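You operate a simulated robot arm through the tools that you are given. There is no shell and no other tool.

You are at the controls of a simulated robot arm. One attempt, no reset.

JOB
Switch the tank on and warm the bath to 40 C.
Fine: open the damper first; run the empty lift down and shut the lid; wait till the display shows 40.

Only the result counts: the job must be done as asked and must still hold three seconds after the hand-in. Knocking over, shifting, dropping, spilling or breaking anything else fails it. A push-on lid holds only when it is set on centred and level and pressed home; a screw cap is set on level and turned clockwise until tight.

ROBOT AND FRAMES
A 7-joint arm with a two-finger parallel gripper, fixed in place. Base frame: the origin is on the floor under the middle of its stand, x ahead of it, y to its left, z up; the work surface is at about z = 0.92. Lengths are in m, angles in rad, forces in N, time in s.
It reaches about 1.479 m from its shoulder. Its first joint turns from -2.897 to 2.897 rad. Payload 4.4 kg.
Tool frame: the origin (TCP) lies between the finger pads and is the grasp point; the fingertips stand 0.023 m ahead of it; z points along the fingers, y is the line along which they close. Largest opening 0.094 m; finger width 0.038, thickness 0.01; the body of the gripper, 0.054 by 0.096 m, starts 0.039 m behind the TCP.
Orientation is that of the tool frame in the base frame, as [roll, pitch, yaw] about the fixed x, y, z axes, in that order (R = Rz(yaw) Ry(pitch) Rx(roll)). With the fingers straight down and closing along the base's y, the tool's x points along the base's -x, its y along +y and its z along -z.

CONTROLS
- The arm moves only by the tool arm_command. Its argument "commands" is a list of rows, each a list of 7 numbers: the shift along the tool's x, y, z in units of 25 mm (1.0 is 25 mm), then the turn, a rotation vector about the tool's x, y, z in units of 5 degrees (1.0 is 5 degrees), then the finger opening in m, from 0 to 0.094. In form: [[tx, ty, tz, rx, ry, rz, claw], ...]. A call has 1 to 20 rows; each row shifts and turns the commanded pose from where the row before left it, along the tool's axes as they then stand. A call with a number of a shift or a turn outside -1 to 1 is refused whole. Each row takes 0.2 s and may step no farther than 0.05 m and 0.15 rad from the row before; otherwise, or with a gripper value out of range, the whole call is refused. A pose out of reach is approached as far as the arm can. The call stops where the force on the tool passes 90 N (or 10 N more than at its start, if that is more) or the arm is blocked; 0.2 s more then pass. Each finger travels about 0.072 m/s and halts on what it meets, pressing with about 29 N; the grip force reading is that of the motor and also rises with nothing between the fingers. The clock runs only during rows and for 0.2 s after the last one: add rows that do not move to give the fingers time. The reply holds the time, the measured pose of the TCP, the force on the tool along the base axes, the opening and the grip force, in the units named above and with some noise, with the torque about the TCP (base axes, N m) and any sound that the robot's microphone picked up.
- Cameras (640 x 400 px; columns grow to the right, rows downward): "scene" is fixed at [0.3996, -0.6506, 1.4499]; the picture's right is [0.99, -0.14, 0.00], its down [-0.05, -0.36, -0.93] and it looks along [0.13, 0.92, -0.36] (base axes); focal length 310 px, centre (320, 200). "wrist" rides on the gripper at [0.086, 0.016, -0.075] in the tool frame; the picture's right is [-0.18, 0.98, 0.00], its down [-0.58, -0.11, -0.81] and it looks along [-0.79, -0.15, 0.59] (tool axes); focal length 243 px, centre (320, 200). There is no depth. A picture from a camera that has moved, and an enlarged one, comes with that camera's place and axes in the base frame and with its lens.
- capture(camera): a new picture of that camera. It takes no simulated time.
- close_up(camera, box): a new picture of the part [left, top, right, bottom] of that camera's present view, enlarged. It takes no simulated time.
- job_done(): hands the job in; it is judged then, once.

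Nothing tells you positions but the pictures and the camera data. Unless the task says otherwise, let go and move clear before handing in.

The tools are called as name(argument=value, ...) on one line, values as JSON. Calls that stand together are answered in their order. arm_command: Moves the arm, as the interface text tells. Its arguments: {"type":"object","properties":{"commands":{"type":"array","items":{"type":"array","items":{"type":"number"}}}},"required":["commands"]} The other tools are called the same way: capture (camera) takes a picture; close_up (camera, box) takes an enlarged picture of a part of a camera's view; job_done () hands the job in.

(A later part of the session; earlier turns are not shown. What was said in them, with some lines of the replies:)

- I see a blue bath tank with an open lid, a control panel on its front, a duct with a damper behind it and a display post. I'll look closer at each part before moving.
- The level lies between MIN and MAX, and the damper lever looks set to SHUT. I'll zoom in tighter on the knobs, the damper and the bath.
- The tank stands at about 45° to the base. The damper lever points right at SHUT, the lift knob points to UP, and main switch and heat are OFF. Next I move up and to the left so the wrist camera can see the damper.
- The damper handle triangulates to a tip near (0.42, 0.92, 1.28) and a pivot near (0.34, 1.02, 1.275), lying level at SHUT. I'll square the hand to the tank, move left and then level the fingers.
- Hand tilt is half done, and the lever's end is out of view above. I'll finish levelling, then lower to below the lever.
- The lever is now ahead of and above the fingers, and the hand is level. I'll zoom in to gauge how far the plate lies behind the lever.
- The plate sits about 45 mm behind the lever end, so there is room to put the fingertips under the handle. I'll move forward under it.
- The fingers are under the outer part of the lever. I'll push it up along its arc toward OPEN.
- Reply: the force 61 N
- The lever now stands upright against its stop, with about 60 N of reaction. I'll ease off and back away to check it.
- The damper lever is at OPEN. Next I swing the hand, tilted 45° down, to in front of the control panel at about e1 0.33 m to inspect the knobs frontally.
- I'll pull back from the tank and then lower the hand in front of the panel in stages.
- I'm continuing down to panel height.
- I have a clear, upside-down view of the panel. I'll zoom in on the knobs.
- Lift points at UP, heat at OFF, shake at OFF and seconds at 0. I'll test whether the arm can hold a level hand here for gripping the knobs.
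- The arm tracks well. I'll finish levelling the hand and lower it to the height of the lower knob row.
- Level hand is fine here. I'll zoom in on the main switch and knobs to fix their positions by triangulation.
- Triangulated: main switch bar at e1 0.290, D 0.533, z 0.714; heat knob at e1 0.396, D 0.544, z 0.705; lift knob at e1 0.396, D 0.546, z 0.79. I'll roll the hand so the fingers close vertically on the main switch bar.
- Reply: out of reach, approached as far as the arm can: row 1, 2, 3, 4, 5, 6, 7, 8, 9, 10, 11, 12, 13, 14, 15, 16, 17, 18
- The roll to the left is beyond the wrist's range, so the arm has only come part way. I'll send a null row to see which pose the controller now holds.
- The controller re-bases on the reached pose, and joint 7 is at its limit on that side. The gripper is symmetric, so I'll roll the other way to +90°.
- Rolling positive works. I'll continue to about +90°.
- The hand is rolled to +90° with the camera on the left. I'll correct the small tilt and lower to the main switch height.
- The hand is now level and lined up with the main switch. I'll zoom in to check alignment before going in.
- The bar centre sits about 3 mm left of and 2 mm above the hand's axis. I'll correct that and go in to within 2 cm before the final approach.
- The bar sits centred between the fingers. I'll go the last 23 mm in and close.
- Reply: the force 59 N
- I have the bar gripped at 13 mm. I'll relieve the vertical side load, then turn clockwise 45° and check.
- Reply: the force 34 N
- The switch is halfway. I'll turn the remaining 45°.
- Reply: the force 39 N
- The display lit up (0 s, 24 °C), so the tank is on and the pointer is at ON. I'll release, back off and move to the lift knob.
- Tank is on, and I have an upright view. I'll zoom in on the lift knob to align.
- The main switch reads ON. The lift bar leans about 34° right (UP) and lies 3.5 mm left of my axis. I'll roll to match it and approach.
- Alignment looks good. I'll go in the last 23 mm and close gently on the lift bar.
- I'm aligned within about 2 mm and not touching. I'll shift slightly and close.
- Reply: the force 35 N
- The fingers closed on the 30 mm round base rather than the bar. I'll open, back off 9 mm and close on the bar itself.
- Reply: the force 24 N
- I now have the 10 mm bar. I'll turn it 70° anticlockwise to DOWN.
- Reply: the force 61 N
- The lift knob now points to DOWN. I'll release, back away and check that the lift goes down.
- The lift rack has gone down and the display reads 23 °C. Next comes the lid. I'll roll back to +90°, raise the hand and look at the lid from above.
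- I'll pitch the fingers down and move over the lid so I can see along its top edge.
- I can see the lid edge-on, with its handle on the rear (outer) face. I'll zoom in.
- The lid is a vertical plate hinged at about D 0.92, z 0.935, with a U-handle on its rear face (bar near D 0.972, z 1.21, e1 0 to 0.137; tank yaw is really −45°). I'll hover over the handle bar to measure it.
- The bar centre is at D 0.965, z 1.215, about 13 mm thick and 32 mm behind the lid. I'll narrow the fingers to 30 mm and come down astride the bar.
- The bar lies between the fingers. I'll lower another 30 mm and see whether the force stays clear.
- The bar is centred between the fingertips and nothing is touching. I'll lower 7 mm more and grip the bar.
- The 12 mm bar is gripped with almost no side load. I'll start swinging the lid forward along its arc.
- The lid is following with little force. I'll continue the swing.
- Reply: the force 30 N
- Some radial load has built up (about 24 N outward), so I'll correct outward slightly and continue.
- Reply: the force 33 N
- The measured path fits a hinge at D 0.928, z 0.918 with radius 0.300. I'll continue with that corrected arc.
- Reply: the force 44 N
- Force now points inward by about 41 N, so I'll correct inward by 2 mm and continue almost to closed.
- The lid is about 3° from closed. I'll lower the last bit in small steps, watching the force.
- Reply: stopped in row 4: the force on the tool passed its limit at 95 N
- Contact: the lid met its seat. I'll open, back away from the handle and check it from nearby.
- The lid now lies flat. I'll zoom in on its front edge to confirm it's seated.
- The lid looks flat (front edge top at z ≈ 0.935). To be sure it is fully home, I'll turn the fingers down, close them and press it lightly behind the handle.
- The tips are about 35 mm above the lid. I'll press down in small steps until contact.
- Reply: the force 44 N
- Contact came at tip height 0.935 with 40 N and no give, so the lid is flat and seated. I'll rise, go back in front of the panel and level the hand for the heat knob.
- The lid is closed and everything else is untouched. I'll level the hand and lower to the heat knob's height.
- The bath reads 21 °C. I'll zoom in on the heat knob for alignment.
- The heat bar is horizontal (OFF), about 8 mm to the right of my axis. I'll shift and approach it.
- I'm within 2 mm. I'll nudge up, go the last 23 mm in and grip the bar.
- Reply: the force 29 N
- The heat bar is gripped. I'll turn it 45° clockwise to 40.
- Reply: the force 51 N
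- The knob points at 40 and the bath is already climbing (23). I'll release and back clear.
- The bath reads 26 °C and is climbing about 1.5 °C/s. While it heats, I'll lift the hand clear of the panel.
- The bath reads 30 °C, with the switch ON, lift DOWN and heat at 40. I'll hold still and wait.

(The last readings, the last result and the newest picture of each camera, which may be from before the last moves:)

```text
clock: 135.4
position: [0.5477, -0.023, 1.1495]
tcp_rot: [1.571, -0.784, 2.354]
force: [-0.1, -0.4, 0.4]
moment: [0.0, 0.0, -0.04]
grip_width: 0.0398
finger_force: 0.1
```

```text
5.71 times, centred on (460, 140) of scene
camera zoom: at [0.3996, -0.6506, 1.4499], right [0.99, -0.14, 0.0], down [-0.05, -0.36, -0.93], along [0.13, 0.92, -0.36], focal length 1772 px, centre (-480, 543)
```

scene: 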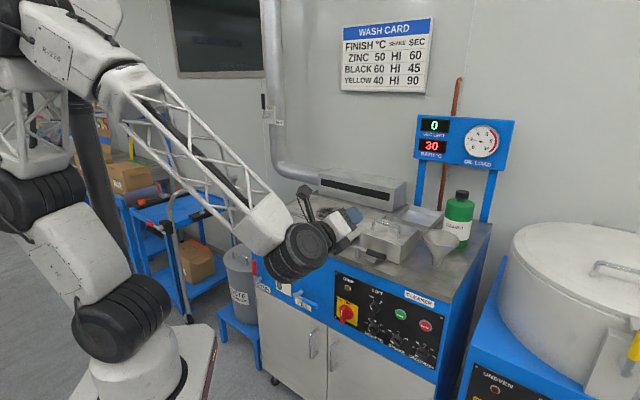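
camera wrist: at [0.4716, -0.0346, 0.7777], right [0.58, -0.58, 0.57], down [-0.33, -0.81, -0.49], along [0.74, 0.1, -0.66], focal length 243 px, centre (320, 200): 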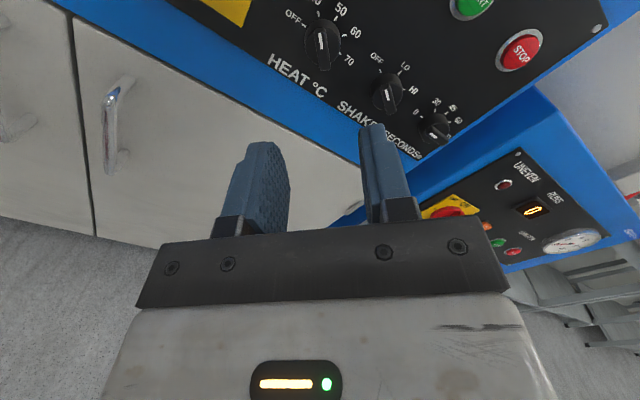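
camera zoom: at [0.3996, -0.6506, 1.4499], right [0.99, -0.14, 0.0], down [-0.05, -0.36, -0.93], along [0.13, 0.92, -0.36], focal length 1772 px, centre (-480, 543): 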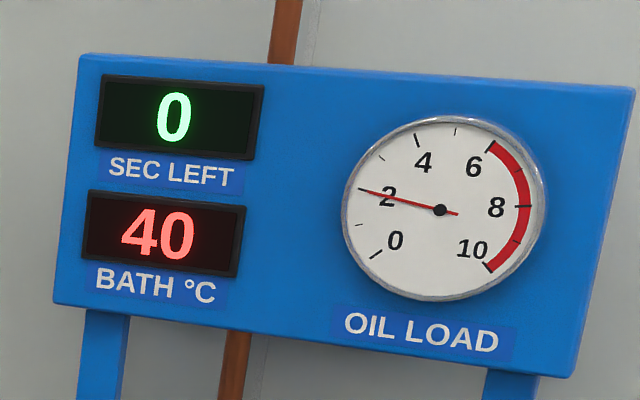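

The display shows 40. I'll wait a little longer to confirm it holds, and check the damper, lid and valves.

arm_command(commands=[[0, 0, 0, 0, 0, 0, 0.04], [0, 0, 0, 0, 0, 0, 0.04], [0, 0, 0, 0, 0, 0, 0.04], [0, 0, 0, 0, 0, 0, 0.04], [0, 0, 0, 0, 0, 0, 0.04], [0, 0, 0, 0, 0, 0, 0.04], [0, 0, 0, 0, 0, 0, 0.04], [0, 0, 0, 0, 0, 0, 0.04], [0, 0, 0, 0, 0, 0, 0.04], [0, 0, 0, 0, 0, 0, 0.04], [0, 0, 0, 0, 0, 0, 0.04], [0, 0, 0, 0, 0, 0, 0.04], [0, 0, 0, 0, 0, 0, 0.04], [0, 0, 0, 0, 0, 0, 0.04], [0, 0, 0, 0, 0, 0, 0.04], [0, 0, 0, 0, 0, 0, 0.04], [0, 0, 0, 0, 0, 0, 0.04], [0, 0, 0, 0, 0, 0, 0.04]])

capture(camera="scene")

close_up(camera="scene", box=[410, 105, 510, 175])

close_up(camera="scene", box=[230, 85, 310, 135])

close_up(camera="scene", box=[240, 160, 420, 310])

```text
clock: 139.2
position: [0.5491, -0.0236, 1.1481]
tcp_rot: [1.571, -0.783, 2.355]
force: [-0.2, 0.3, -0.1]
moment: [0.0, 0.04, 0.01]
grip_width: 0.0401
finger_force: 0.1
```

```text
taken
```

scene: 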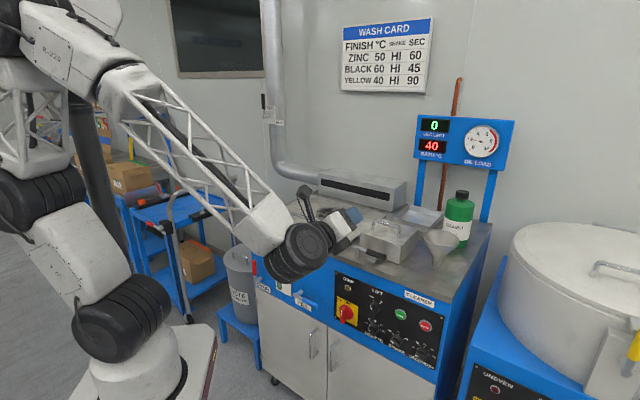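

```text
5.71 times, centred on (460, 140) of scene
camera zoom: at [0.3996, -0.6506, 1.4499], right [0.99, -0.14, 0.0], down [-0.05, -0.36, -0.93], along [0.13, 0.92, -0.36], focal length 1772 px, centre (-480, 543)
```

zoom: 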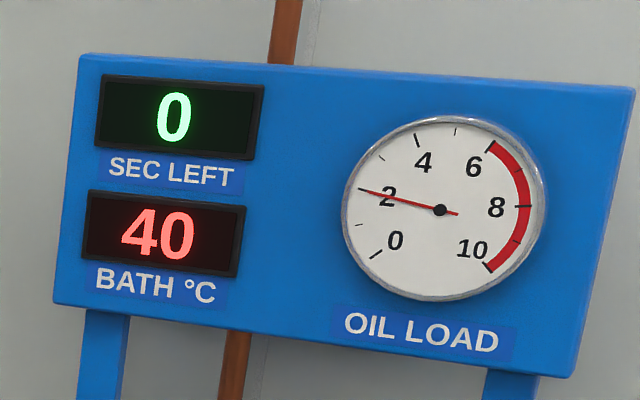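

```text
8.00 times, centred on (270, 110) of scene
camera zoom: at [0.3996, -0.6506, 1.4499], right [0.99, -0.14, 0.0], down [-0.05, -0.36, -0.93], along [0.13, 0.92, -0.36], focal length 2482 px, centre (720, 920)
```

zoom: 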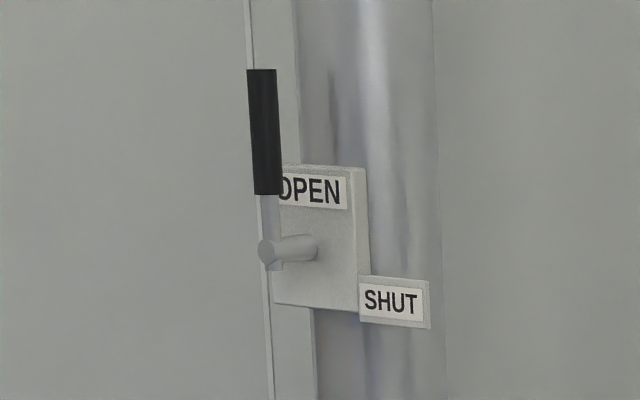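

```text
2.67 times, centred on (330, 235) of scene
camera zoom: at [0.3996, -0.6506, 1.4499], right [0.99, -0.14, 0.0], down [-0.05, -0.36, -0.93], along [0.13, 0.92, -0.36], focal length 827 px, centre (293, 107)
```

zoom: 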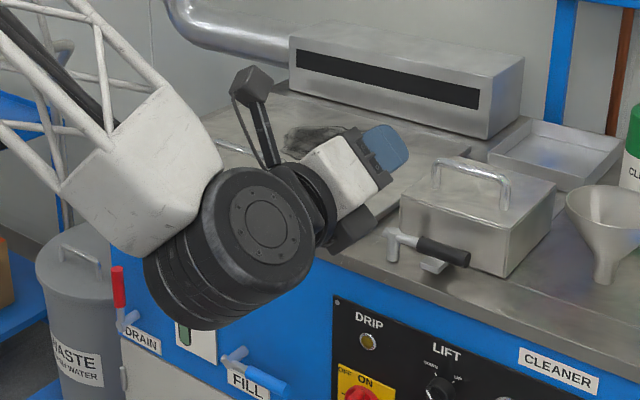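

The bath is holding at 40 °C. The damper is open, lift down, lid shut, switch ON, and the drain and fill valves haven't moved. The hand is clear, so I'm handing in.

job_done()

```text
The job is handed in.
```

The tank is on and the bath is at 40 °C. The display had read a steady 40 for about four seconds when I handed the job in.

- **Damper:** opened first; the lever stands upright at OPEN.
- **Main switch:** ON.
- **Lift:** knob turned to DOWN, and the empty rack went down out of sight.
- **Lid:** swung shut by its handle and pressed; it sat flat with no give.
- **Heat:** knob set to 40.

I left SHAKE, SECONDS, START and the drain and fill valves alone. Nothing was knocked or moved in the last pictures, and the hand is clear of the tank.
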